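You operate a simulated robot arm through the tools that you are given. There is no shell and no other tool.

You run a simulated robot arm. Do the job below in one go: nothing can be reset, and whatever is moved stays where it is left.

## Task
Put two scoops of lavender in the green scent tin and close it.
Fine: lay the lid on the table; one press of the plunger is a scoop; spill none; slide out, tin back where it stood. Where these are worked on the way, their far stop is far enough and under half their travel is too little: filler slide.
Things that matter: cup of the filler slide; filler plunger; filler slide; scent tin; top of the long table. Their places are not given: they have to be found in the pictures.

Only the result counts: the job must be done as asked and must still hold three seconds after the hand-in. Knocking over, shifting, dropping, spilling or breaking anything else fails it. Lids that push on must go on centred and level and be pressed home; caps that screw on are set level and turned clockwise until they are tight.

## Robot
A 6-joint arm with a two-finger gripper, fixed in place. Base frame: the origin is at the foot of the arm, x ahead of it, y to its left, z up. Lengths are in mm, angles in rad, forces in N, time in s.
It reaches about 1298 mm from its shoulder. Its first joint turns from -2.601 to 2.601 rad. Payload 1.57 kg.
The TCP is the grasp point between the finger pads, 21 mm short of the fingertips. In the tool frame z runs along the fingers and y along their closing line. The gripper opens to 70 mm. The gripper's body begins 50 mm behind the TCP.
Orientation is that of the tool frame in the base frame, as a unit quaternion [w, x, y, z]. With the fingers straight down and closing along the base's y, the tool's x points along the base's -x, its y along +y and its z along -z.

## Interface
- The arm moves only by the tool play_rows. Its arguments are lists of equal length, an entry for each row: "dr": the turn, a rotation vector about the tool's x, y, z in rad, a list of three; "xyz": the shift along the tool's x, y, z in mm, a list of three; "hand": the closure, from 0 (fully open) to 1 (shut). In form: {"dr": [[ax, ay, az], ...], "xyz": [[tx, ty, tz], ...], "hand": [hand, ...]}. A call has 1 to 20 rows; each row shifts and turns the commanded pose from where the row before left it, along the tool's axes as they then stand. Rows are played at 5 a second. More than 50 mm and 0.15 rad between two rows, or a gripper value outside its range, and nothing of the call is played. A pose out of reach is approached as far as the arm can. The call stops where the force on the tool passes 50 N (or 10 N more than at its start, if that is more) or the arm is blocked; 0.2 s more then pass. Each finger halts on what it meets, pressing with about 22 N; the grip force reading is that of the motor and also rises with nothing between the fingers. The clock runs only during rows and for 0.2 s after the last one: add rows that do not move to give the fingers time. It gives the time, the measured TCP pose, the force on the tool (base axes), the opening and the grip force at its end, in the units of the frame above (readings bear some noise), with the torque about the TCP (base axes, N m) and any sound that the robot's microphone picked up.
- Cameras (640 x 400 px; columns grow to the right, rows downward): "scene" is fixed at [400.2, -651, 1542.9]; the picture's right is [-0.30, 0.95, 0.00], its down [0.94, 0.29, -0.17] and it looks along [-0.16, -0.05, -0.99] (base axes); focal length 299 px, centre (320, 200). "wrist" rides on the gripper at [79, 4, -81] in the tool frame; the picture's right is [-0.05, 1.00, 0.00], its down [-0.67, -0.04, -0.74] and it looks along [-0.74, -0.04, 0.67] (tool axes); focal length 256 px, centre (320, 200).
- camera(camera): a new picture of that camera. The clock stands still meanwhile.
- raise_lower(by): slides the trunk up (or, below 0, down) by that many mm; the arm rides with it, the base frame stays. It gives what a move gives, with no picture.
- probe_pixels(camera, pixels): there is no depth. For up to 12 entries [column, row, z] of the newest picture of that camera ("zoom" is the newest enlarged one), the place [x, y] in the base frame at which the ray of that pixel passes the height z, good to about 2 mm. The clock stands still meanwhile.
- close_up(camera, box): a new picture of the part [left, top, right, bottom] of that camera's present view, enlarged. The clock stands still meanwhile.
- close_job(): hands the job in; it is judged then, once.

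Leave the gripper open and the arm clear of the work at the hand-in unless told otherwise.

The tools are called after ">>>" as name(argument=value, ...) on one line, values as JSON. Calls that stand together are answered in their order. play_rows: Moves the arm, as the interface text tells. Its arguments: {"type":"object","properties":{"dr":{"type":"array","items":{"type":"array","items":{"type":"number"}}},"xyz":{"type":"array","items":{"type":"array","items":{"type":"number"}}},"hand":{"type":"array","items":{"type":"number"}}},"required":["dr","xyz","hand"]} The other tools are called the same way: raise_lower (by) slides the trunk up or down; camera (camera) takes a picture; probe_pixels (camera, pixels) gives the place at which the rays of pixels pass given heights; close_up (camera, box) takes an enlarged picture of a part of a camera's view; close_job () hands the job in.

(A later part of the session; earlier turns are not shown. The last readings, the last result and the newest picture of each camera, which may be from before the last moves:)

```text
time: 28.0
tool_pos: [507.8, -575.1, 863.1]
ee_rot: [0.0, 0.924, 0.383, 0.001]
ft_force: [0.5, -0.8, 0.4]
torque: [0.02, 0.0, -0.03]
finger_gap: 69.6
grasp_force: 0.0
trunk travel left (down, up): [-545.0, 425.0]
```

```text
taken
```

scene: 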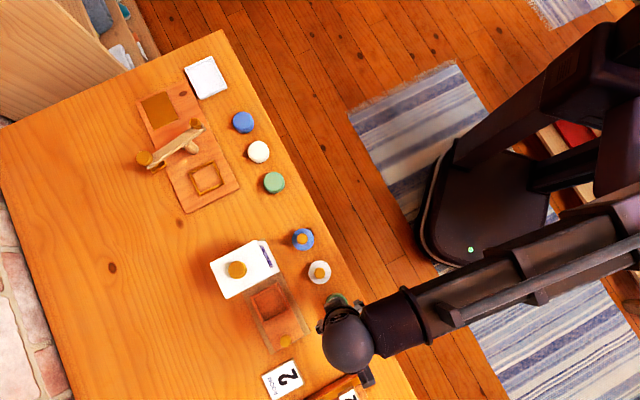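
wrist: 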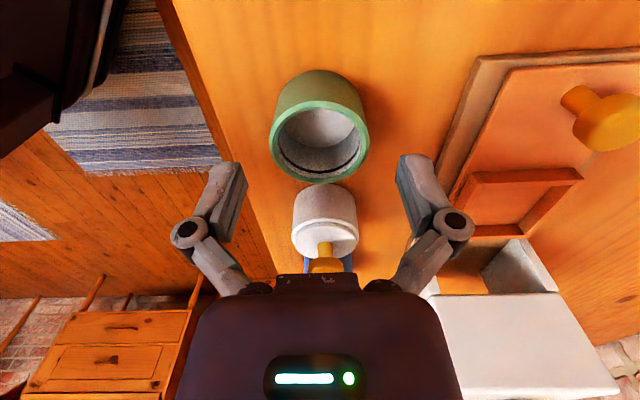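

The clearance between the fingers and the tin looks good. Before going on, I'll zoom on the slide and cup from this lower angle to judge the wall heights.

>>> close_up(camera="wrist", box=[400, 40, 640, 280])

>>> close_up(camera="wrist", box=[256, 50, 384, 200])

```text
1.67 times, centred on (520, 160) of wrist
```

zoom: 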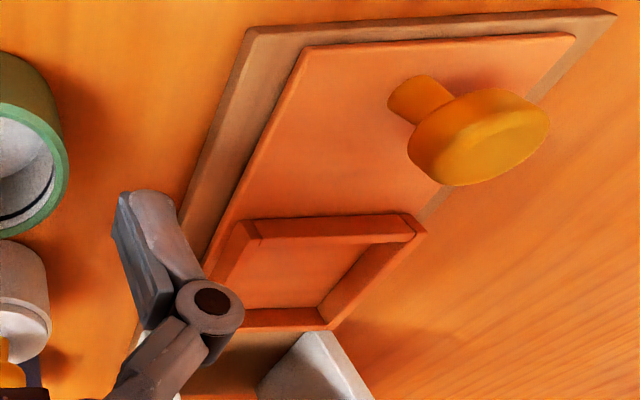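

```text
2.67 times, centred on (320, 125) of wrist
```

zoom: 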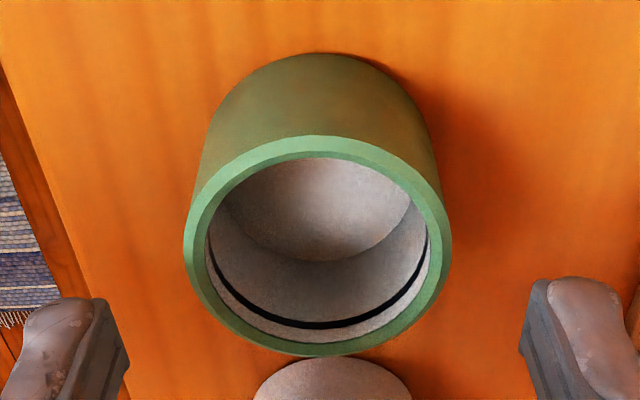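

The cup walls stand about 10 mm above the slide plate, so a grip on the upper 20 mm of the tin is right. I'll lower 23 mm and close on the tin.

>>> raise_lower(by=-23)

>>> play_rows(dr=[[0, 0, 0], [0, 0, 0], [0, 0, 0], [0, 0, 0], [0, 0, 0]], xyz=[[0, 0, 0], [0, 0, 0], [0, 0, 0], [0, 0, 0], [0, 0, 0]], hand=[0.1, 0.2, 0.3, 0.6, 1])

>>> camera(camera="wrist")

```text
time: 28.7
tool_pos: [507.0, -575.4, 840.6]
ee_rot: [0.0, 0.924, 0.383, 0.0]
ft_force: [0.2, 0.5, -0.2]
torque: [-0.02, 0.04, 0.0]
finger_gap: 69.9
grasp_force: 0.1
trunk travel left (down, up): [-522.0, 448.0]
```

```text
time: 29.9
tool_pos: [507.5, -575.5, 839.7]
ee_rot: [0.0, 0.924, 0.383, 0.0]
ft_force: [0.4, 0.1, 2.9]
torque: [-0.01, 0.02, 0.02]
finger_gap: 51.4
grasp_force: 22.3
trunk travel left (down, up): [-522.0, 448.0]
```

```text
taken
```

wrist: 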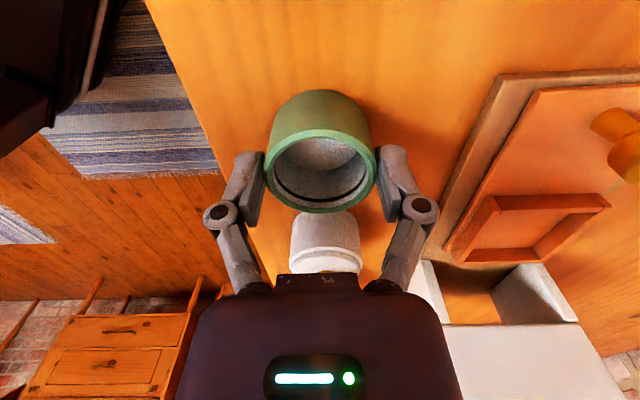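

I've got the tin at 51.4 mm and 22 N; its home is at TCP ≈(507.2,-575.5), z≈840. I'll lift it 60 mm straight up.

>>> raise_lower(by=4)

>>> raise_lower(by=56)

>>> camera(camera="wrist")

```text
time: 30.4
tool_pos: [507.5, -575.2, 844.8]
ee_rot: [0.0, 0.924, 0.382, -0.001]
ft_force: [-0.7, 0.3, -0.5]
torque: [0.01, -0.01, 0.0]
finger_gap: 51.5
grasp_force: 21.6
trunk travel left (down, up): [-526.0, 444.0]
```

```text
time: 31.4
tool_pos: [507.4, -574.8, 901.3]
ee_rot: [-0.001, 0.924, 0.383, 0.0]
ft_force: [-0.2, -0.2, -0.7]
torque: [-0.03, -0.01, 0.0]
finger_gap: 51.4
grasp_force: 22.2
trunk travel left (down, up): [-582.0, 388.0]
```

```text
taken
```

wrist: 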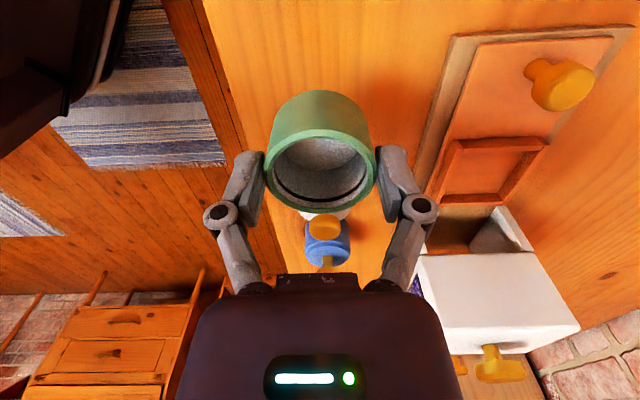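

The tin is lifted cleanly. I'll carry it outward in u first, then part of the way in -v, staying above the slide knob, and look at the cup before lining up.

>>> play_rows(dr=[[0, 0, 0], [0, 0, 0], [0, 0, 0], [0, 0, 0], [0, 0, 0], [0, 0, 0], [0, 0, 0]], xyz=[[0, 34, 0], [0, 34, 0], [0, 34, 0], [0, 35, 0], [-30, 0, 0], [-30, 0, 0], [0, 0, 0]], hand=[1, 1, 1, 1, 1, 1, 1])

>>> camera(camera="wrist")

>>> camera(camera="scene")

```text
time: 33.0
tool_pos: [560.2, -715.6, 899.8]
ee_rot: [0.0, 0.924, 0.383, 0.0]
ft_force: [-1.2, 0.2, -0.4]
torque: [0.01, -0.01, 0.02]
finger_gap: 51.4
grasp_force: 22.0
trunk travel left (down, up): [-582.0, 388.0]
```

```text
taken
```

wrist: 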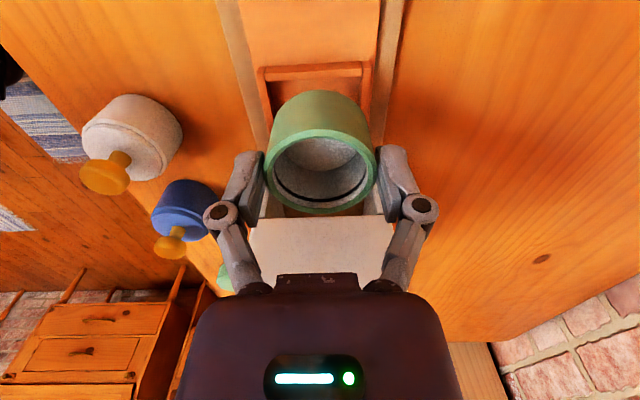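

```text
taken
```

scene: 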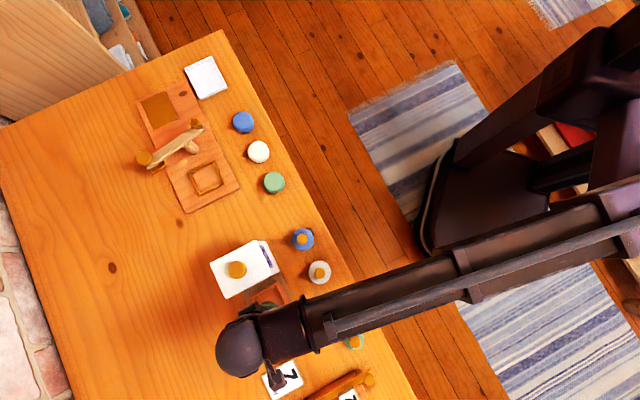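

The cup's near wall appears at about row 72, columns 258 to 371, behind the held tin. I'll zoom in to measure the offset between the tin and the cup.

>>> close_up(camera="wrist", box=[230, 40, 410, 150])

```text
3.56 times, centred on (320, 95) of wrist
```

zoom: 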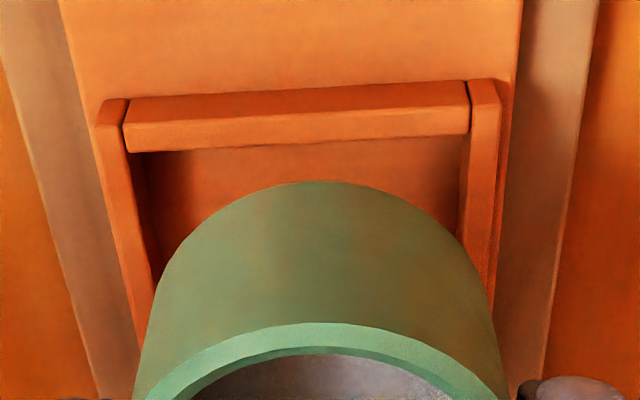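

I'll probe the cup's inner edges at a couple of heights.

>>> probe_pixels(camera="zoom", pixels=[[127, 150, 815], [470, 134, 815], [127, 150, 820], [470, 134, 820], [97, 110, 815], [500, 95, 815], [138, 340, 815], [496, 290, 815], [150, 265, 815], [462, 240, 815]])

>>> close_up(camera="wrist", box=[240, 50, 310, 110])

>>> close_up(camera="wrist", box=[330, 50, 400, 110])

```text
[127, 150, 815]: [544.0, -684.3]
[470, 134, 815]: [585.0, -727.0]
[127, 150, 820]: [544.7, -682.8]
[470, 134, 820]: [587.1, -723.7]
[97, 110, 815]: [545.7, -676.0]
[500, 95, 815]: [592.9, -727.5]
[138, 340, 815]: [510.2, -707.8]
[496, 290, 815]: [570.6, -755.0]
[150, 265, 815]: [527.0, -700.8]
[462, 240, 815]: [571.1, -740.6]
```

```text
6.67 times, centred on (275, 80) of wrist
```

zoom: 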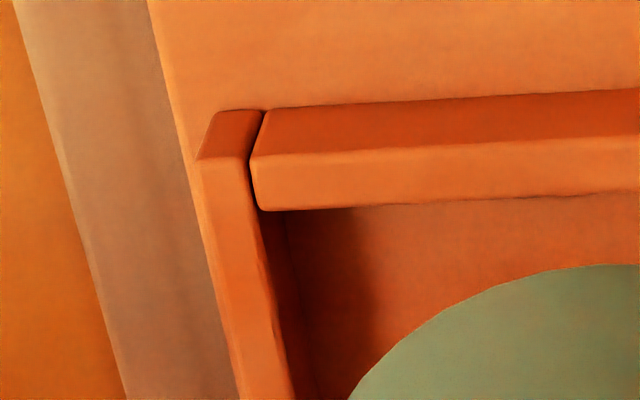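

```text
6.67 times, centred on (365, 80) of wrist
```

zoom: 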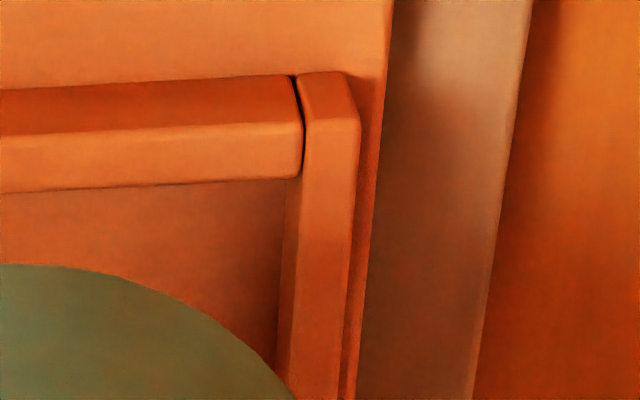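

The cup centre is about 3 mm to the left (-u) and 17 mm further along -v from the tin. I'll move there at this height, then lower to just above the walls and check the gaps visually.

>>> play_rows(dr=[[0, 0, 0], [0, 0, 0], [0, 0, 0]], xyz=[[-8.7, -1.6, 0], [-8.7, -1.6, 0], [0, 0, 0]], hand=[1, 1, 1])

>>> raise_lower(by=-22)

>>> camera(camera="wrist")

>>> close_up(camera="wrist", box=[230, 40, 410, 150])

```text
time: 33.8
tool_pos: [546.5, -724.4, 899.8]
ee_rot: [0.0, 0.924, 0.383, 0.0]
ft_force: [-0.8, -0.1, 0.2]
torque: [-0.04, 0.01, -0.01]
finger_gap: 51.4
grasp_force: 22.0
trunk travel left (down, up): [-582.0, 388.0]
```

```text
time: 34.5
tool_pos: [546.2, -724.9, 878.4]
ee_rot: [0.0, 0.924, 0.383, 0.0]
ft_force: [-0.3, -0.7, -1.2]
torque: [0.01, 0.01, 0.01]
finger_gap: 51.6
grasp_force: 21.7
trunk travel left (down, up): [-560.0, 410.0]
```

```text
taken
```

wrist: 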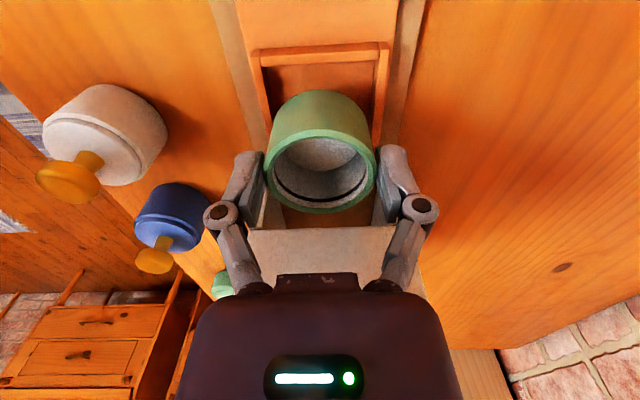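

```text
3.56 times, centred on (320, 95) of wrist
```

zoom: 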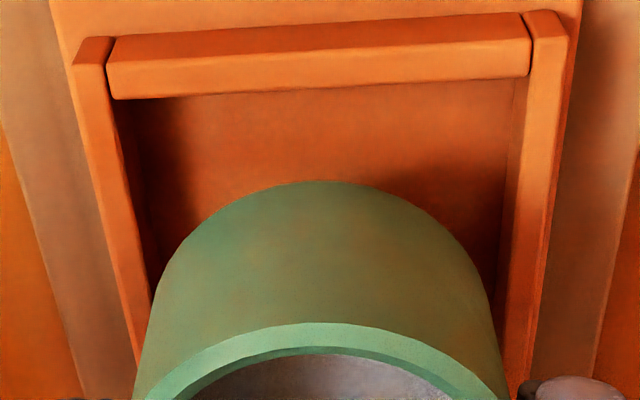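

The tin is nearly centred over the cup, with the cup about 0.9 mm to +u. I'll nudge, lower 12 mm so the tin base is just above the walls, and look again.

>>> play_rows(dr=[[0, 0, 0], [0, 0, 0]], xyz=[[0, 0.8, 0], [0, 0, 0]], hand=[1, 1])

>>> raise_lower(by=-12)

>>> camera(camera="wrist")

>>> close_up(camera="wrist", box=[230, 40, 410, 150])

```text
time: 35.1
tool_pos: [546.1, -725.1, 877.5]
ee_rot: [0.001, 0.924, 0.383, 0.0]
ft_force: [-0.3, 0.0, -0.9]
torque: [0.02, 0.01, 0.0]
finger_gap: 51.4
grasp_force: 22.4
trunk travel left (down, up): [-560.0, 410.0]
```

```text
time: 35.7
tool_pos: [546.5, -724.7, 866.4]
ee_rot: [0.0, 0.924, 0.382, -0.001]
ft_force: [-0.5, 0.0, -0.8]
torque: [0.0, 0.0, 0.01]
finger_gap: 51.6
grasp_force: 22.1
trunk travel left (down, up): [-548.0, 422.0]
```

```text
taken
```

wrist: 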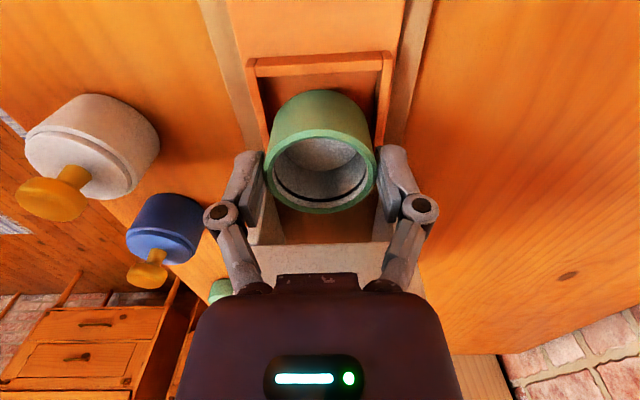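

```text
3.56 times, centred on (320, 95) of wrist
```

zoom: 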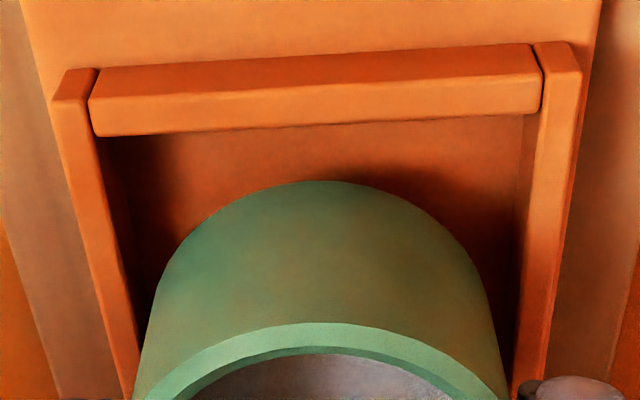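

The tin is centred between the side walls, with gaps of 27 and 28 zoom pixels, and there is room to the near wall. I'll lower into the cup in small steps, watching force.

>>> raise_lower(by=-6)

>>> raise_lower(by=-4)

>>> close_up(camera="wrist", box=[220, 40, 420, 200])

```text
time: 36.2
tool_pos: [548.1, -725.6, 861.5]
ee_rot: [0.0, 0.924, 0.383, 0.0]
ft_force: [0.7, -0.3, -0.9]
torque: [-0.01, 0.0, 0.02]
finger_gap: 51.4
grasp_force: 21.6
trunk travel left (down, up): [-542.0, 428.0]
```

```text
time: 36.7
tool_pos: [546.6, -725.0, 856.4]
ee_rot: [0.0, 0.924, 0.382, 0.0]
ft_force: [-1.2, 0.2, -0.6]
torque: [0.0, 0.0, -0.01]
finger_gap: 51.6
grasp_force: 21.5
trunk travel left (down, up): [-538.0, 432.0]
```

```text
2.50 times, centred on (320, 120) of wrist
```

zoom: 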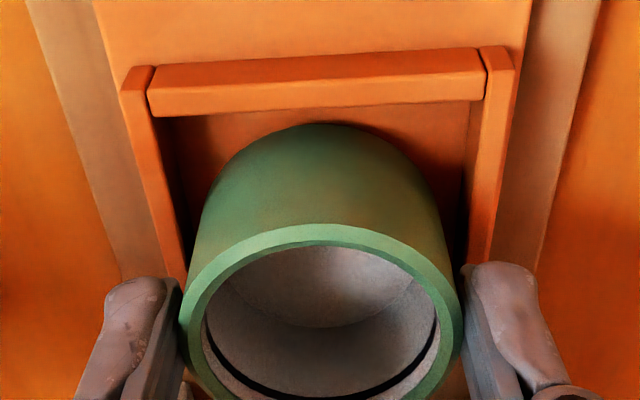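

No contact yet and the tin base is entering between the walls. I'll keep lowering in small steps.

>>> raise_lower(by=-3)

>>> raise_lower(by=-2)

>>> close_up(camera="wrist", box=[220, 40, 420, 200])

```text
time: 37.3
tool_pos: [546.7, -724.3, 854.5]
ee_rot: [0.001, 0.924, 0.383, 0.0]
ft_force: [2.5, -3.6, 13.3]
torque: [-0.11, -0.08, 0.04]
finger_gap: 51.6
grasp_force: 22.1
trunk travel left (down, up): [-535.0, 435.0]
```

```text
time: 37.8
tool_pos: [546.0, -725.9, 851.4]
ee_rot: [0.001, 0.924, 0.382, 0.001]
ft_force: [4.3, -3.2, 12.6]
torque: [-0.09, -0.05, -0.01]
finger_gap: 51.4
grasp_force: 21.3
trunk travel left (down, up): [-533.0, 437.0]
```

```text
2.50 times, centred on (320, 120) of wrist
```

zoom: 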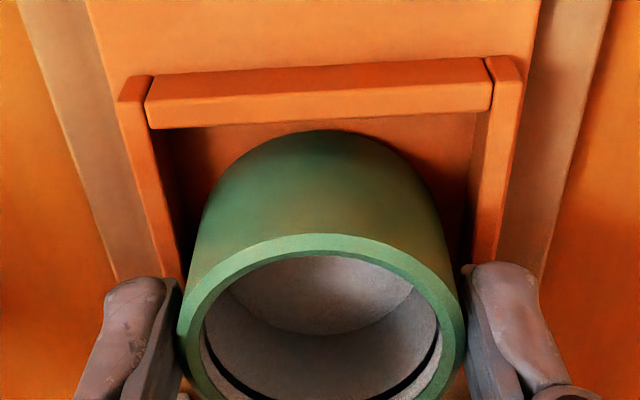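

The force of about 13 N is centred with almost no tipping moment, so the tin is resting on the cup floor (TCP≈853.5). I'll ease up slightly and open the fingers.

>>> raise_lower(by=1.0)

>>> play_rows(dr=[[0, 0, 0], [0, 0, 0], [0, 0, 0], [0, 0, 0]], xyz=[[0, 0, 0], [0, 0, 0], [0, 0, 0], [0, 0, 0]], hand=[0.2, 0.1, 0, 0])

>>> camera(camera="wrist")

>>> close_up(camera="wrist", box=[220, 40, 420, 200])

```text
time: 38.3
tool_pos: [546.1, -724.5, 852.8]
ee_rot: [-0.001, 0.924, 0.383, -0.001]
ft_force: [-0.2, -1.0, -1.0]
torque: [0.0, 0.0, 0.02]
finger_gap: 51.6
grasp_force: 22.0
trunk travel left (down, up): [-534.0, 436.0]
```

```text
time: 39.3
tool_pos: [546.1, -725.0, 852.5]
ee_rot: [0.001, 0.924, 0.383, -0.001]
ft_force: [0.0, 0.3, 0.1]
torque: [-0.04, 0.03, -0.01]
finger_gap: 70.1
grasp_force: 0.0
trunk travel left (down, up): [-534.0, 436.0]
```

```text
taken
```

wrist: 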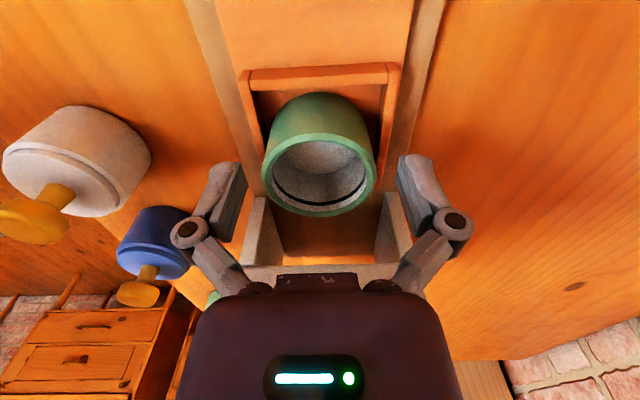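

```text
2.50 times, centred on (320, 120) of wrist
```

zoom: 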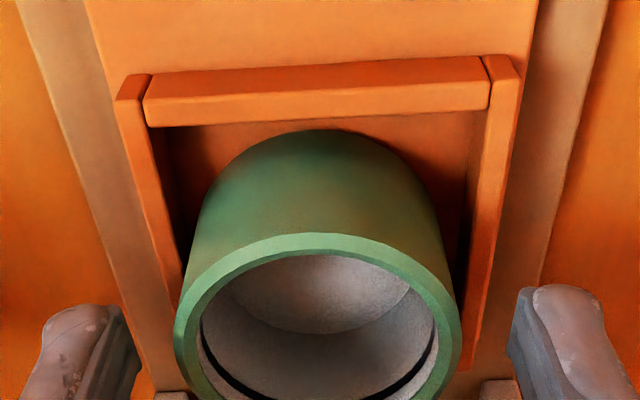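

The tin sits in the cup between the walls. I'll raise clear and look from above in both cameras.

>>> raise_lower(by=80)

>>> camera(camera="wrist")

>>> close_up(camera="wrist", box=[230, 0, 410, 150])

```text
time: 40.5
tool_pos: [547.1, -724.7, 932.6]
ee_rot: [-0.001, 0.923, 0.384, 0.0]
ft_force: [0.3, 0.4, -0.7]
torque: [0.0, -0.05, -0.01]
finger_gap: 70.4
grasp_force: 0.1
trunk travel left (down, up): [-614.0, 356.0]
```

```text
taken
```

wrist: 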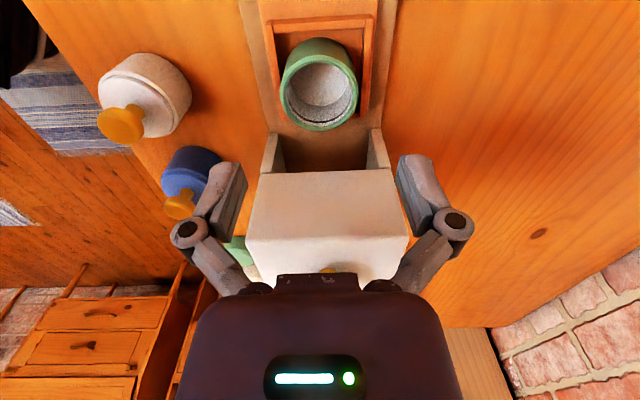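

```text
2.67 times, centred on (320, 75) of wrist
```

zoom: 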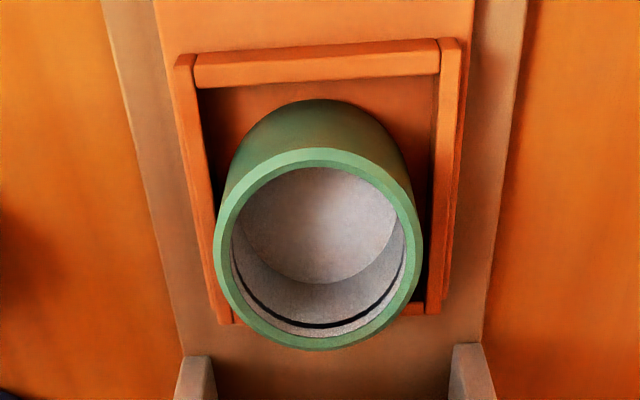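

The tin is upright within the cup walls. Next is the slide knob: I'll move +86 along v to be over it.

>>> play_rows(dr=[[0, 0, 0], [0, 0, 0], [0, 0, 0], [0, 0, 0]], xyz=[[28, 0, 0], [29, 0, 0], [29, 0, 0], [0, 0, 0]], hand=[0, 0, 0, 0])

>>> camera(camera="wrist")

>>> close_up(camera="wrist", box=[230, 0, 410, 200])

```text
time: 41.5
tool_pos: [607.9, -664.7, 932.5]
ee_rot: [0.0, 0.924, 0.383, 0.0]
ft_force: [-0.3, -0.2, 0.4]
torque: [0.04, -0.01, 0.0]
finger_gap: 70.2
grasp_force: 0.0
trunk travel left (down, up): [-614.0, 356.0]
```

```text
taken
```

wrist: 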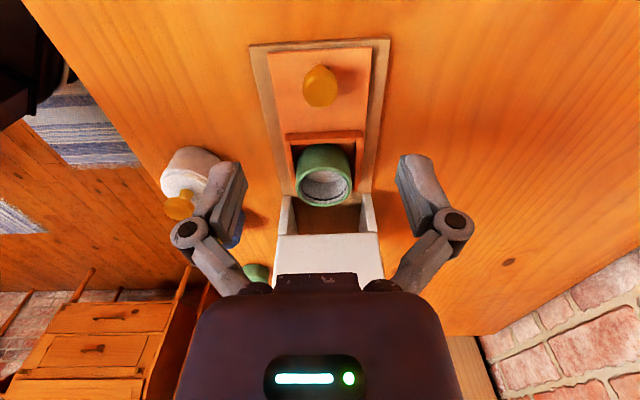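

```text
2.00 times, centred on (320, 100) of wrist
```

zoom: 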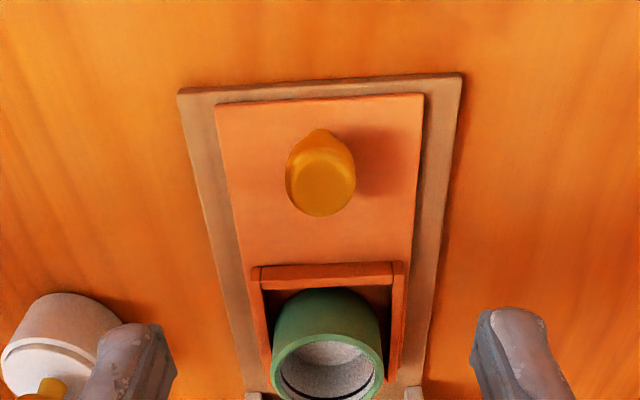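

The knob top is at (320,90), centred in u. I'll lower to TCP≈872 and check the fore-aft alignment.

>>> raise_lower(by=-60)

>>> camera(camera="wrist")

>>> close_up(camera="wrist", box=[230, 50, 410, 200])

```text
time: 42.5
tool_pos: [608.0, -665.1, 873.2]
ee_rot: [0.0, 0.924, 0.383, 0.0]
ft_force: [0.1, -0.7, -0.2]
torque: [-0.01, 0.02, 0.0]
finger_gap: 70.0
grasp_force: 0.0
trunk travel left (down, up): [-554.0, 416.0]
```

```text
taken
```

wrist: 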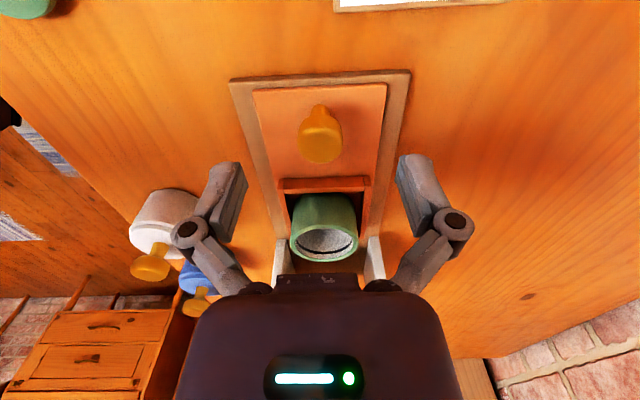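

```text
2.67 times, centred on (320, 125) of wrist
```

zoom: 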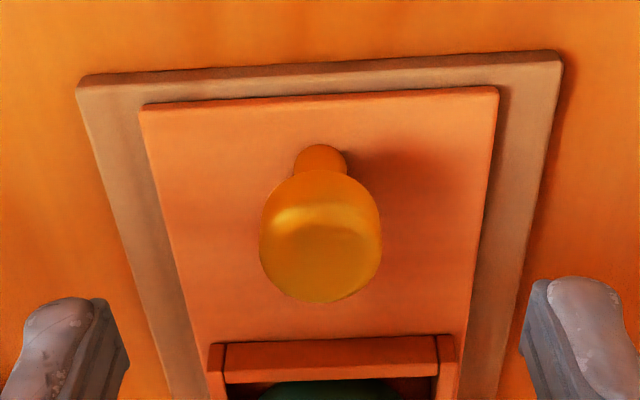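

The knob is centred within about 1 mm. I'll lower to TCP≈846 so the tips stay above the slide plate, then grip the knob.

>>> raise_lower(by=-26)

>>> camera(camera="wrist")

```text
time: 43.2
tool_pos: [607.7, -665.1, 846.5]
ee_rot: [0.001, 0.924, 0.383, 0.0]
ft_force: [0.0, -0.6, 0.3]
torque: [-0.01, -0.02, 0.03]
finger_gap: 70.2
grasp_force: 0.0
trunk travel left (down, up): [-528.0, 442.0]
```

```text
taken
```

wrist: 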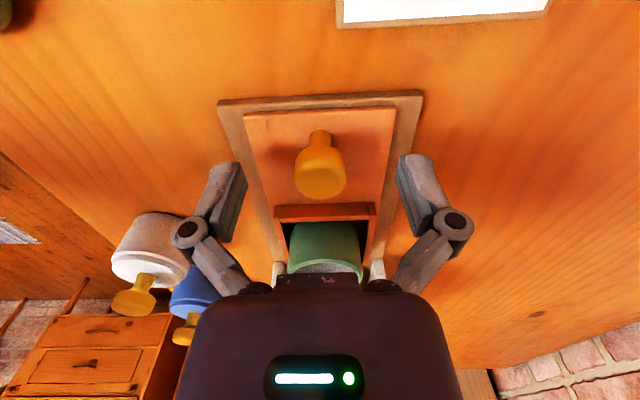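

The knob is between the fingers at (320,178). I'll close on it.

>>> play_rows(dr=[[0, 0, 0], [0, 0, 0], [0, 0, 0], [0, 0, 0], [0, 0, 0]], xyz=[[0, 0, 0], [0, 0, 0], [0, 0, 0], [0, 0, 0], [0, 0, 0]], hand=[0.3, 0.5, 0.7, 1, 1])

>>> close_up(camera="wrist", box=[220, 80, 420, 280])

```text
time: 44.4
tool_pos: [608.3, -664.4, 846.3]
ee_rot: [0.0, 0.924, 0.383, 0.0]
ft_force: [0.3, -0.9, 0.9]
torque: [-0.03, -0.01, 0.0]
finger_gap: 23.2
grasp_force: 31.5
trunk travel left (down, up): [-528.0, 442.0]
```

```text
2.00 times, centred on (320, 180) of wrist
```

zoom: 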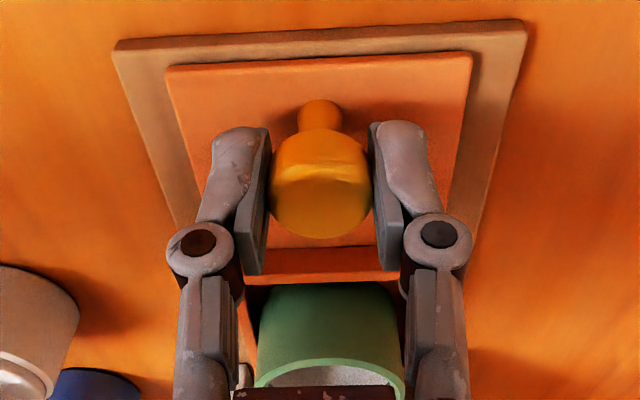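

The knob is gripped (23.2 mm gap). I'll push the slide in gently along -v, 40 mm to begin with.

>>> play_rows(dr=[[0, 0, 0], [0, 0, 0], [0, 0, 0], [0, 0, 0], [0, 0, 0], [0, 0, 0], [0, 0, 0], [0, 0, 0], [0, 0, 0], [0, 0, 0]], xyz=[[-2, 0, 0], [-4, 0, 0], [-5, 0, 0], [-5, 0, 0], [-5, 0, 0], [-5, 0, 0], [-5, 0, 0], [-5, 0, 0], [-4, 0, 0], [0, 0, 0]], hand=[1, 1, 1, 1, 1, 1, 1, 1, 1, 1])

>>> camera(camera="wrist")

>>> camera(camera="scene")

```text
time: 46.6
tool_pos: [580.2, -694.4, 846.0]
ee_rot: [-0.001, 0.924, 0.382, -0.001]
ft_force: [-0.1, -1.0, 0.2]
torque: [0.15, -0.21, 0.03]
finger_gap: 23.2
grasp_force: 31.9
trunk travel left (down, up): [-528.0, 442.0]
```

```text
taken
```

wrist: 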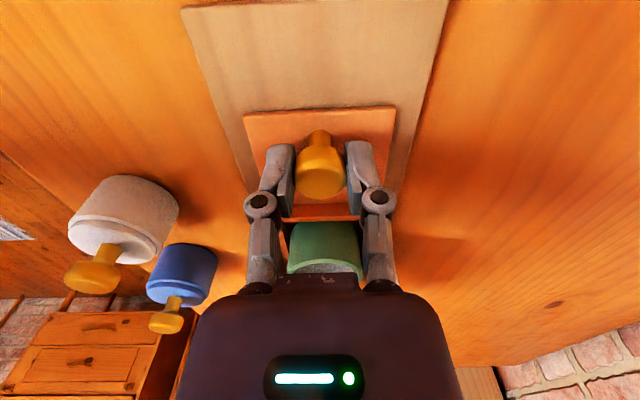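

```text
taken
```

scene: 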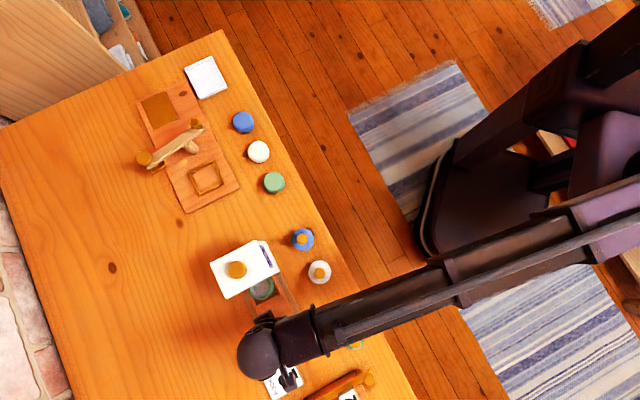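

The slide moved smoothly and the tin is riding in the cup. I'll continue 40 mm more.

>>> play_rows(dr=[[0, 0, 0], [0, 0, 0], [0, 0, 0], [0, 0, 0], [0, 0, 0], [0, 0, 0], [0, 0, 0], [0, 0, 0], [0, 0, 0], [0, 0, 0]], xyz=[[-2, 0, 0], [-4, 0, 0], [-5, 0, 0], [-5, 0, 0], [-5, 0, 0], [-5, 0, 0], [-5, 0, 0], [-5, 0, 0], [-4, 0, 0], [0, 0, 0]], hand=[1, 1, 1, 1, 1, 1, 1, 1, 1, 1])

>>> camera(camera="wrist")

>>> close_up(camera="scene", box=[200, 220, 320, 340])

```text
time: 48.8
tool_pos: [551.2, -720.9, 846.4]
ee_rot: [0.001, 0.924, 0.383, 0.0]
ft_force: [2.6, -3.0, 1.9]
torque: [0.13, -0.19, 0.01]
finger_gap: 23.3
grasp_force: 31.9
trunk travel left (down, up): [-528.0, 442.0]
```

```text
taken
```

wrist: 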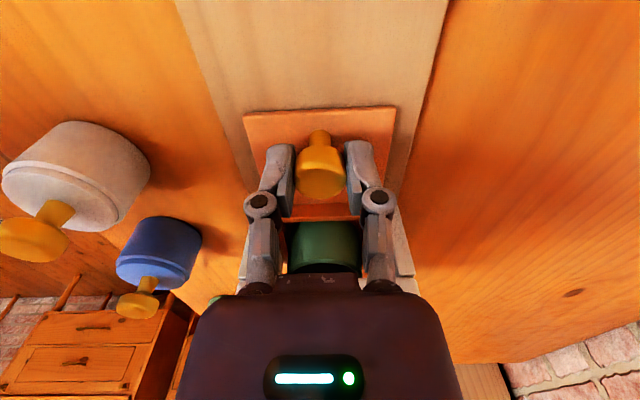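

```text
3.33 times, centred on (260, 280) of scene
```

zoom: 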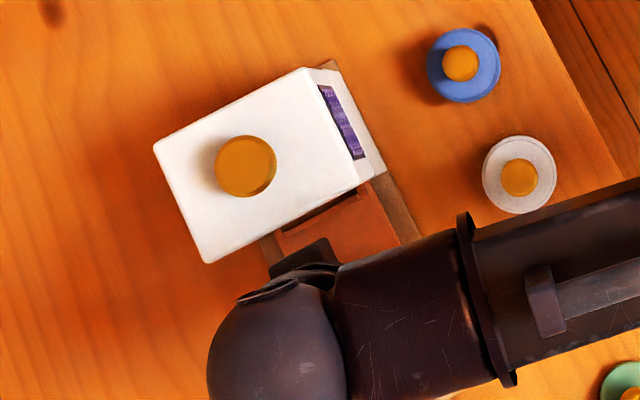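

80 mm in so far and the tin is under the box. I'll continue in small steps until the far stop is felt.

>>> play_rows(dr=[[0, 0, 0], [0, 0, 0], [0, 0, 0], [0, 0, 0], [0, 0, 0], [0, 0, 0]], xyz=[[-2, 0, 0], [-3, 0, 0], [-3, 0, 0], [-3, 0, 0], [-1, 0, 0], [0, 0, 0]], hand=[1, 1, 1, 1, 1, 1])

```text
time: 50.2
tool_pos: [542.8, -729.0, 845.8]
ee_rot: [0.0, 0.924, 0.383, 0.0]
ft_force: [-1.7, 0.9, -0.4]
torque: [0.1, -0.09, 0.03]
finger_gap: 23.1
grasp_force: 31.6
trunk travel left (down, up): [-528.0, 442.0]
```

There's still no stop at 92 mm. I'll continue in 2 mm steps.

>>> play_rows(dr=[[0, 0, 0], [0, 0, 0], [0, 0, 0], [0, 0, 0], [0, 0, 0]], xyz=[[-2, 0, 0], [-2, 0, 0], [-2, 0, 0], [-2, 0, 0], [0, 0, 0]], hand=[1, 1, 1, 1, 1])

>>> camera(camera="wrist")

>>> close_up(camera="scene", box=[200, 220, 320, 340])

```text
time: 51.4
tool_pos: [538.6, -733.7, 847.7]
ee_rot: [0.0, 0.924, 0.383, 0.0]
ft_force: [13.9, 21.0, -4.2]
torque: [0.21, -0.18, 0.0]
finger_gap: 23.6
grasp_force: 32.1
trunk travel left (down, up): [-528.0, 442.0]
```

```text
taken
```

wrist: 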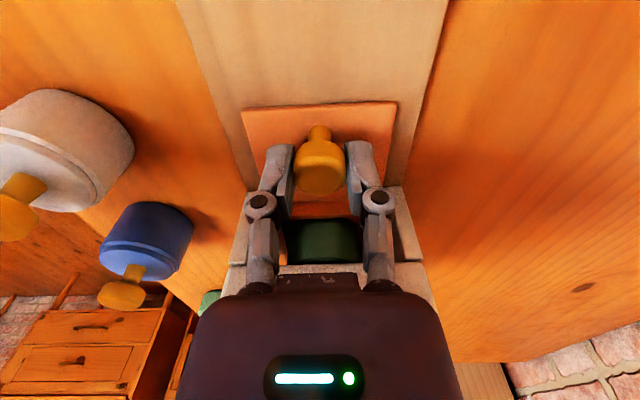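

```text
3.33 times, centred on (260, 280) of scene
```

zoom: 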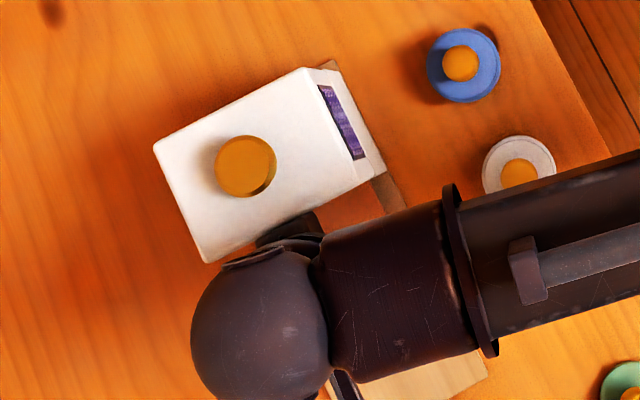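

The force rose to about 25 N along +v after 98 mm, with the cup now at v≈-224 under the plunger, so the slide is at its far stop. I'll unload slightly, release the knob and rise.

>>> play_rows(dr=[[0, 0, 0], [0, 0, 0], [0, 0, 0], [0, 0, 0], [0, 0, 0]], xyz=[[1.2, 0, 0], [0, 0, 0], [0, 0, 0], [0, 0, 0], [0, 0, 0]], hand=[1, 1, 0.4, 0.2, 0])

>>> camera(camera="wrist")

```text
time: 52.6
tool_pos: [539.3, -733.8, 846.5]
ee_rot: [0.0, 0.924, 0.382, -0.001]
ft_force: [10.1, 15.6, -2.2]
torque: [-0.91, 0.49, -0.26]
finger_gap: 70.1
grasp_force: 0.1
trunk travel left (down, up): [-528.0, 442.0]
```

```text
taken
```

wrist: 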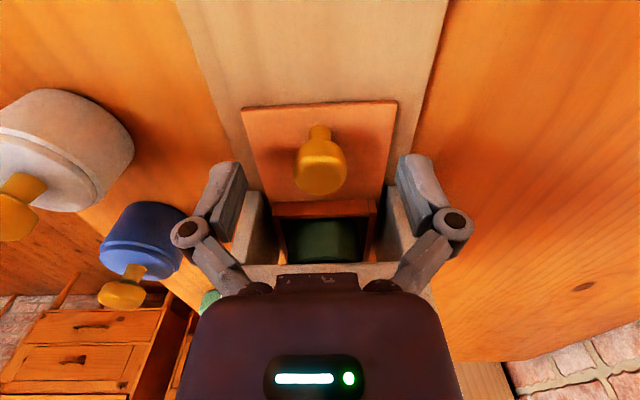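

Force remains after opening, with a moment that puts contact about 55 mm above the TCP, so the gripper body is touching the box front rather than the slide only. I'll back off a few mm right away and re-check.

>>> play_rows(dr=[[0, 0, 0], [0, 0, 0], [0, 0, 0]], xyz=[[2, 0, 0], [2, 0, 0], [0, 0, 0]], hand=[0, 0, 0])

>>> camera(camera="wrist")

>>> close_up(camera="scene", box=[200, 220, 320, 340])

```text
time: 53.4
tool_pos: [540.0, -732.2, 846.1]
ee_rot: [0.0, 0.924, 0.383, 0.0]
ft_force: [-0.2, 0.7, -1.1]
torque: [-0.03, -0.02, 0.01]
finger_gap: 70.0
grasp_force: 0.0
trunk travel left (down, up): [-528.0, 442.0]
```

```text
taken
```

wrist: 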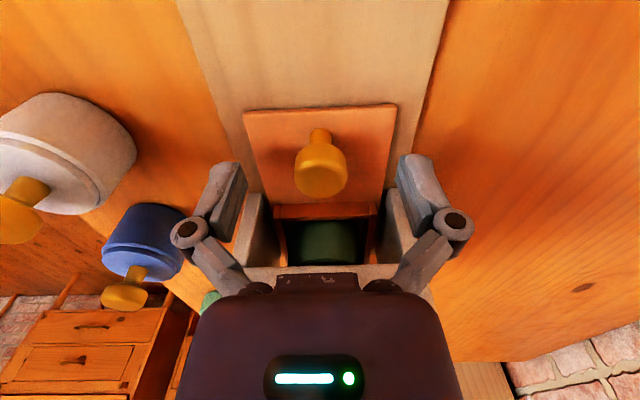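

```text
3.33 times, centred on (260, 280) of scene
```

zoom: 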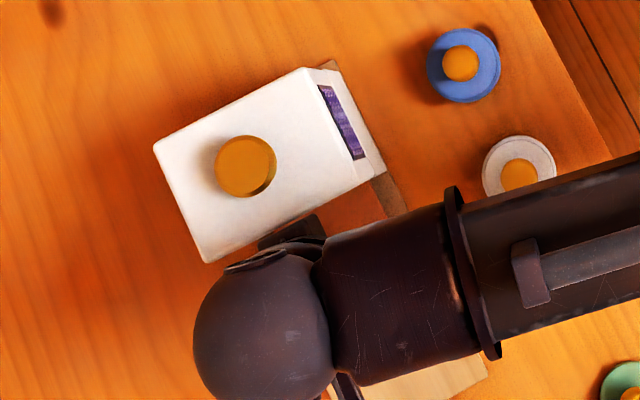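

The contact is gone and the box has not moved (same pixels). To make sure the slide is at its stop, I'll back away from the knob, close the fingers and push the knob from its outer side, which keeps the gripper body away from the box.

>>> play_rows(dr=[[0, 0, 0], [0, 0, 0], [0, 0, 0], [0, 0, 0], [0, 0, 0], [0, 0, 0]], xyz=[[15, 0, 0], [25, 0, 0], [0, 0, 0], [0, 0, 0], [0, 0, 0], [0, 0, 0]], hand=[0, 0, 0.5, 1, 1, 1])

>>> camera(camera="wrist")

```text
time: 54.8
tool_pos: [569.1, -706.9, 846.0]
ee_rot: [0.0, 0.924, 0.383, 0.0]
ft_force: [-0.4, -0.2, -0.3]
torque: [0.04, 0.03, 0.03]
finger_gap: 0.1
grasp_force: 22.0
trunk travel left (down, up): [-528.0, 442.0]
```

```text
taken
```

wrist: 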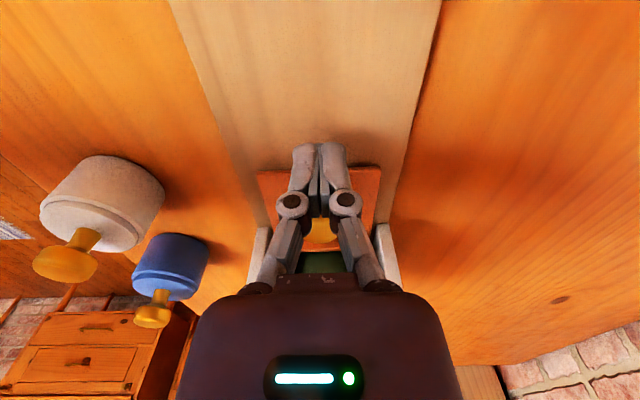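

The closed fingers are in line with the knob. I'll advance to it, then push in small steps.

>>> play_rows(dr=[[0, 0, 0], [0, 0, 0], [0, 0, 0], [0, 0, 0], [0, 0, 0], [0, 0, 0], [0, 0, 0]], xyz=[[-6, 0, 0], [-6, 0, 0], [-4, 0, 0], [-2, 0, 0], [-2, 0, 0], [-1, 0, 0], [0, 0, 0]], hand=[1, 1, 1, 1, 1, 1, 1])

>>> play_rows(dr=[[0, 0, 0], [0, 0, 0], [0, 0, 0]], xyz=[[-1, 0, 0], [-1, 0, 0], [0, 0, 0]], hand=[1, 1, 1])

```text
time: 56.4
tool_pos: [554.8, -717.9, 846.6]
ee_rot: [0.001, 0.924, 0.383, 0.0]
ft_force: [6.8, 7.3, -1.1]
torque: [0.21, 0.0, -0.01]
finger_gap: 5.9
grasp_force: 28.7
trunk travel left (down, up): [-528.0, 442.0]
```

```text
time: 57.2
tool_pos: [555.2, -718.7, 846.9]
ee_rot: [0.0, 0.923, 0.384, 0.001]
ft_force: [21.3, 12.3, 3.2]
torque: [0.24, -0.08, 0.04]
finger_gap: 6.1
grasp_force: 29.0
trunk travel left (down, up): [-528.0, 442.0]
```

The slide doesn't yield to 24 N, although it moved freely before, so it's at its far stop. I'll retreat and rise to go to the plunger.

>>> play_rows(dr=[[0, 0, 0], [0, 0, 0], [0, 0, 0]], xyz=[[5, 0, 0], [15, 0, 0], [0, 0, 0]], hand=[1, 1, 1])

>>> raise_lower(by=154)

>>> camera(camera="wrist")

>>> camera(camera="scene")

```text
time: 58.0
tool_pos: [567.5, -705.6, 847.0]
ee_rot: [0.0, 0.924, 0.382, -0.001]
ft_force: [0.5, 0.7, -1.1]
torque: [0.0, -0.01, -0.01]
finger_gap: 0.1
grasp_force: 29.3
trunk travel left (down, up): [-528.0, 442.0]
```

```text
time: 59.8
tool_pos: [566.9, -705.9, 1000.6]
ee_rot: [0.0, 0.924, 0.383, -0.001]
ft_force: [0.6, 0.3, 0.4]
torque: [0.01, 0.0, 0.02]
finger_gap: 0.1
grasp_force: 28.5
trunk travel left (down, up): [-682.0, 288.0]
```

```text
taken
```

wrist: 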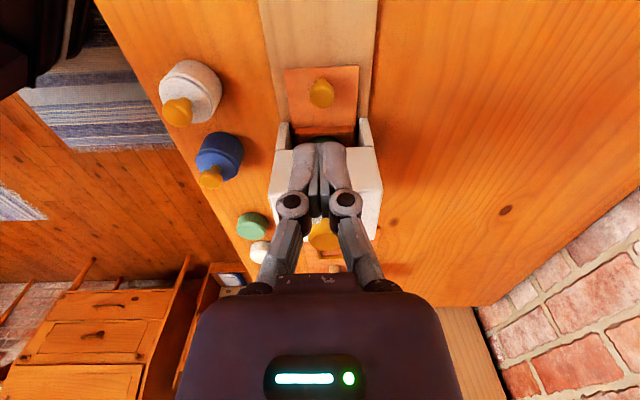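

```text
taken
```

scene: 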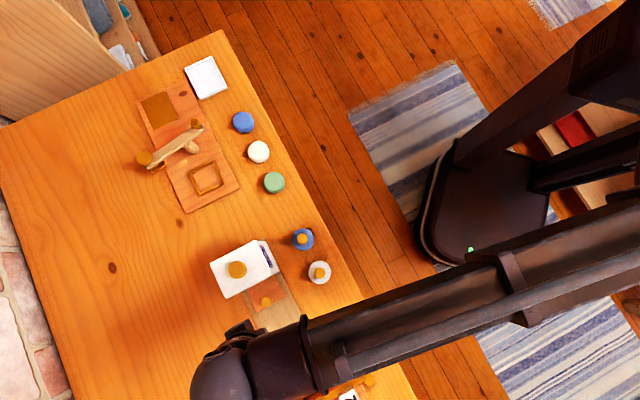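

Next I'll move over the plunger, roughly 124 mm further along -v at this height, and look.

>>> play_rows(dr=[[0, 0, 0], [0, 0, 0], [0, 0, 0], [0, 0, 0], [0, 0, 0]], xyz=[[-31, 0, 0], [-31, 0, 0], [-31, 0, 0], [-29, 0, 0], [0, 0, 0]], hand=[1, 1, 1, 1, 1])

>>> camera(camera="wrist")

>>> close_up(camera="wrist", box=[240, 60, 400, 200])

```text
time: 61.0
tool_pos: [481.0, -790.6, 1001.7]
ee_rot: [0.0, 0.924, 0.383, 0.0]
ft_force: [0.9, 0.4, 0.2]
torque: [-0.01, 0.02, 0.03]
finger_gap: 0.2
grasp_force: 28.8
trunk travel left (down, up): [-682.0, 288.0]
```

```text
taken
```

wrist: 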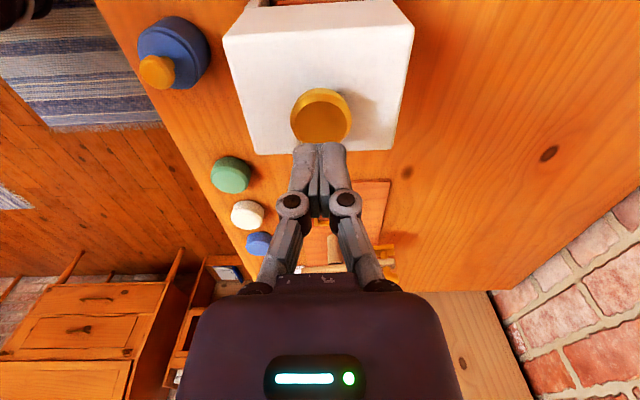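

```text
2.86 times, centred on (320, 130) of wrist
```

zoom: 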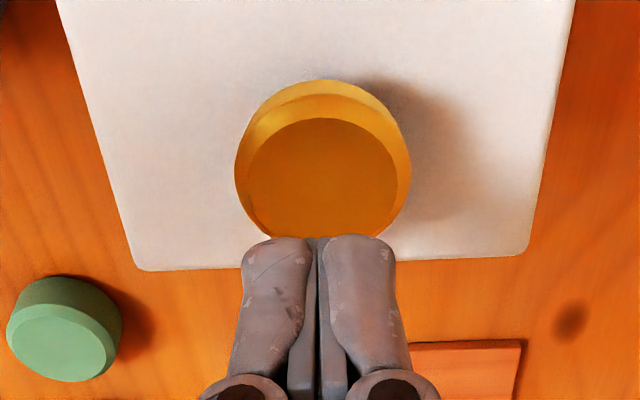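

The plunger knob is at about (321,124), partly hidden by the fingertips. I'll lower 15 mm and compare to fix its height and fore-aft offset.

>>> raise_lower(by=-15)

>>> close_up(camera="wrist", box=[240, 60, 400, 200])

>>> close_up(camera="scene", box=[190, 210, 310, 330])

```text
time: 61.6
tool_pos: [482.0, -790.0, 985.4]
ee_rot: [0.0, 0.924, 0.382, -0.001]
ft_force: [-0.4, -0.3, 0.7]
torque: [-0.01, 0.02, 0.01]
finger_gap: 0.2
grasp_force: 28.9
trunk travel left (down, up): [-667.0, 303.0]
```

```text
2.86 times, centred on (320, 130) of wrist
```

zoom: 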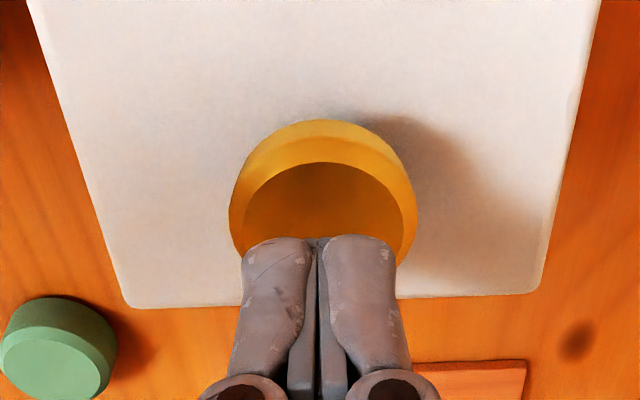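

```text
3.33 times, centred on (250, 270) of scene
```

zoom: 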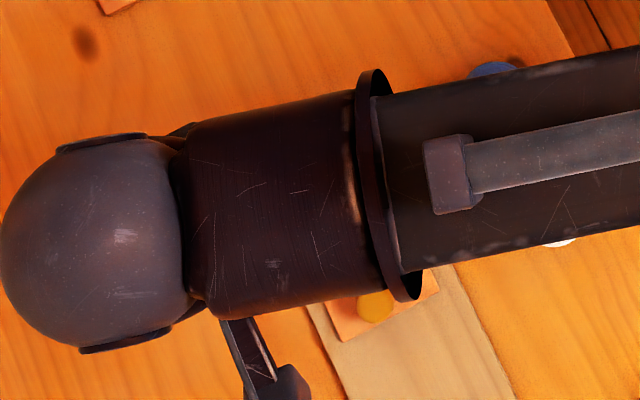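

I'll shift 2 mm further along -v to hedge the centring, then lower gently until the fingertips meet the plunger.

>>> play_rows(dr=[[0, 0, 0], [0, 0, 0]], xyz=[[-2, 0, 0], [0, 0, 0]], hand=[1, 1])

>>> raise_lower(by=-7)

>>> close_up(camera="wrist", box=[240, 60, 400, 200])

```text
time: 62.2
tool_pos: [480.8, -791.0, 985.8]
ee_rot: [0.0, 0.924, 0.383, 0.0]
ft_force: [0.2, -0.3, -0.3]
torque: [0.03, 0.03, -0.02]
finger_gap: 0.1
grasp_force: 28.4
trunk travel left (down, up): [-667.0, 303.0]
```

```text
time: 62.8
tool_pos: [481.0, -791.8, 979.3]
ee_rot: [0.0, 0.924, 0.383, 0.001]
ft_force: [-0.7, 0.2, -1.0]
torque: [0.0, 0.01, 0.01]
finger_gap: 0.0
grasp_force: 28.8
trunk travel left (down, up): [-660.0, 310.0]
```

```text
2.86 times, centred on (320, 130) of wrist
```

zoom: 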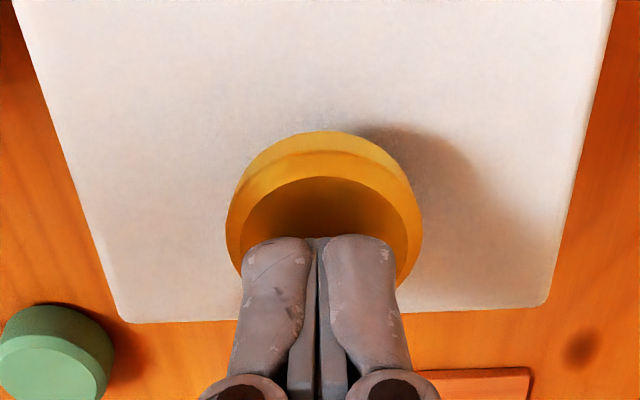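

No contact yet at TCP≈978. I'll keep going in 2 to 3 mm steps.

>>> raise_lower(by=-4)

>>> raise_lower(by=-3)

>>> close_up(camera="wrist", box=[240, 60, 400, 200])

```text
time: 63.3
tool_pos: [480.0, -790.7, 974.5]
ee_rot: [0.0, 0.924, 0.383, 0.0]
ft_force: [-0.4, -1.4, 0.0]
torque: [0.03, 0.03, 0.02]
finger_gap: 0.0
grasp_force: 28.3
trunk travel left (down, up): [-656.0, 314.0]
```

```text
time: 63.8
tool_pos: [480.4, -791.9, 970.4]
ee_rot: [0.0, 0.924, 0.383, 0.0]
ft_force: [0.7, -0.6, 1.9]
torque: [0.0, -0.01, 0.01]
finger_gap: 6.1
grasp_force: 29.3
trunk travel left (down, up): [-653.0, 317.0]
```

```text
2.86 times, centred on (320, 130) of wrist
```

zoom: 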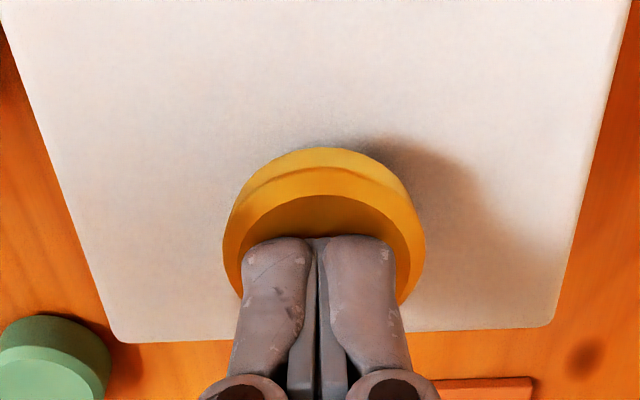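

The gap reading changed to 6.1, so the tips may be touching the plunger top (z≈950). I'll press on downward in steps.

>>> raise_lower(by=-3)

>>> close_up(camera="wrist", box=[240, 60, 400, 200])

```text
time: 64.3
tool_pos: [480.2, -792.0, 967.7]
ee_rot: [-0.001, 0.924, 0.382, 0.0]
ft_force: [-0.3, -0.8, 4.1]
torque: [-0.01, -0.01, 0.01]
finger_gap: 5.8
grasp_force: 28.7
trunk travel left (down, up): [-650.0, 320.0]
```

```text
2.86 times, centred on (320, 130) of wrist
```

zoom: 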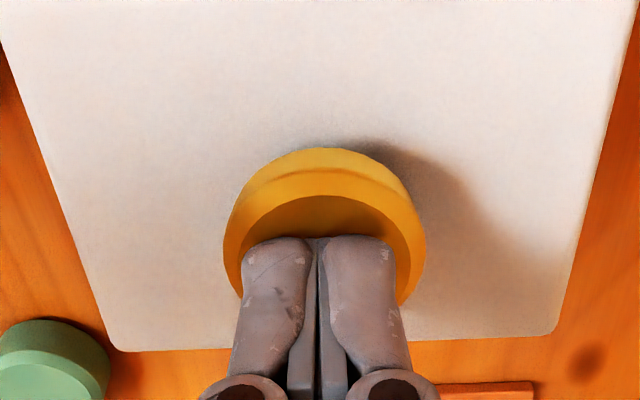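

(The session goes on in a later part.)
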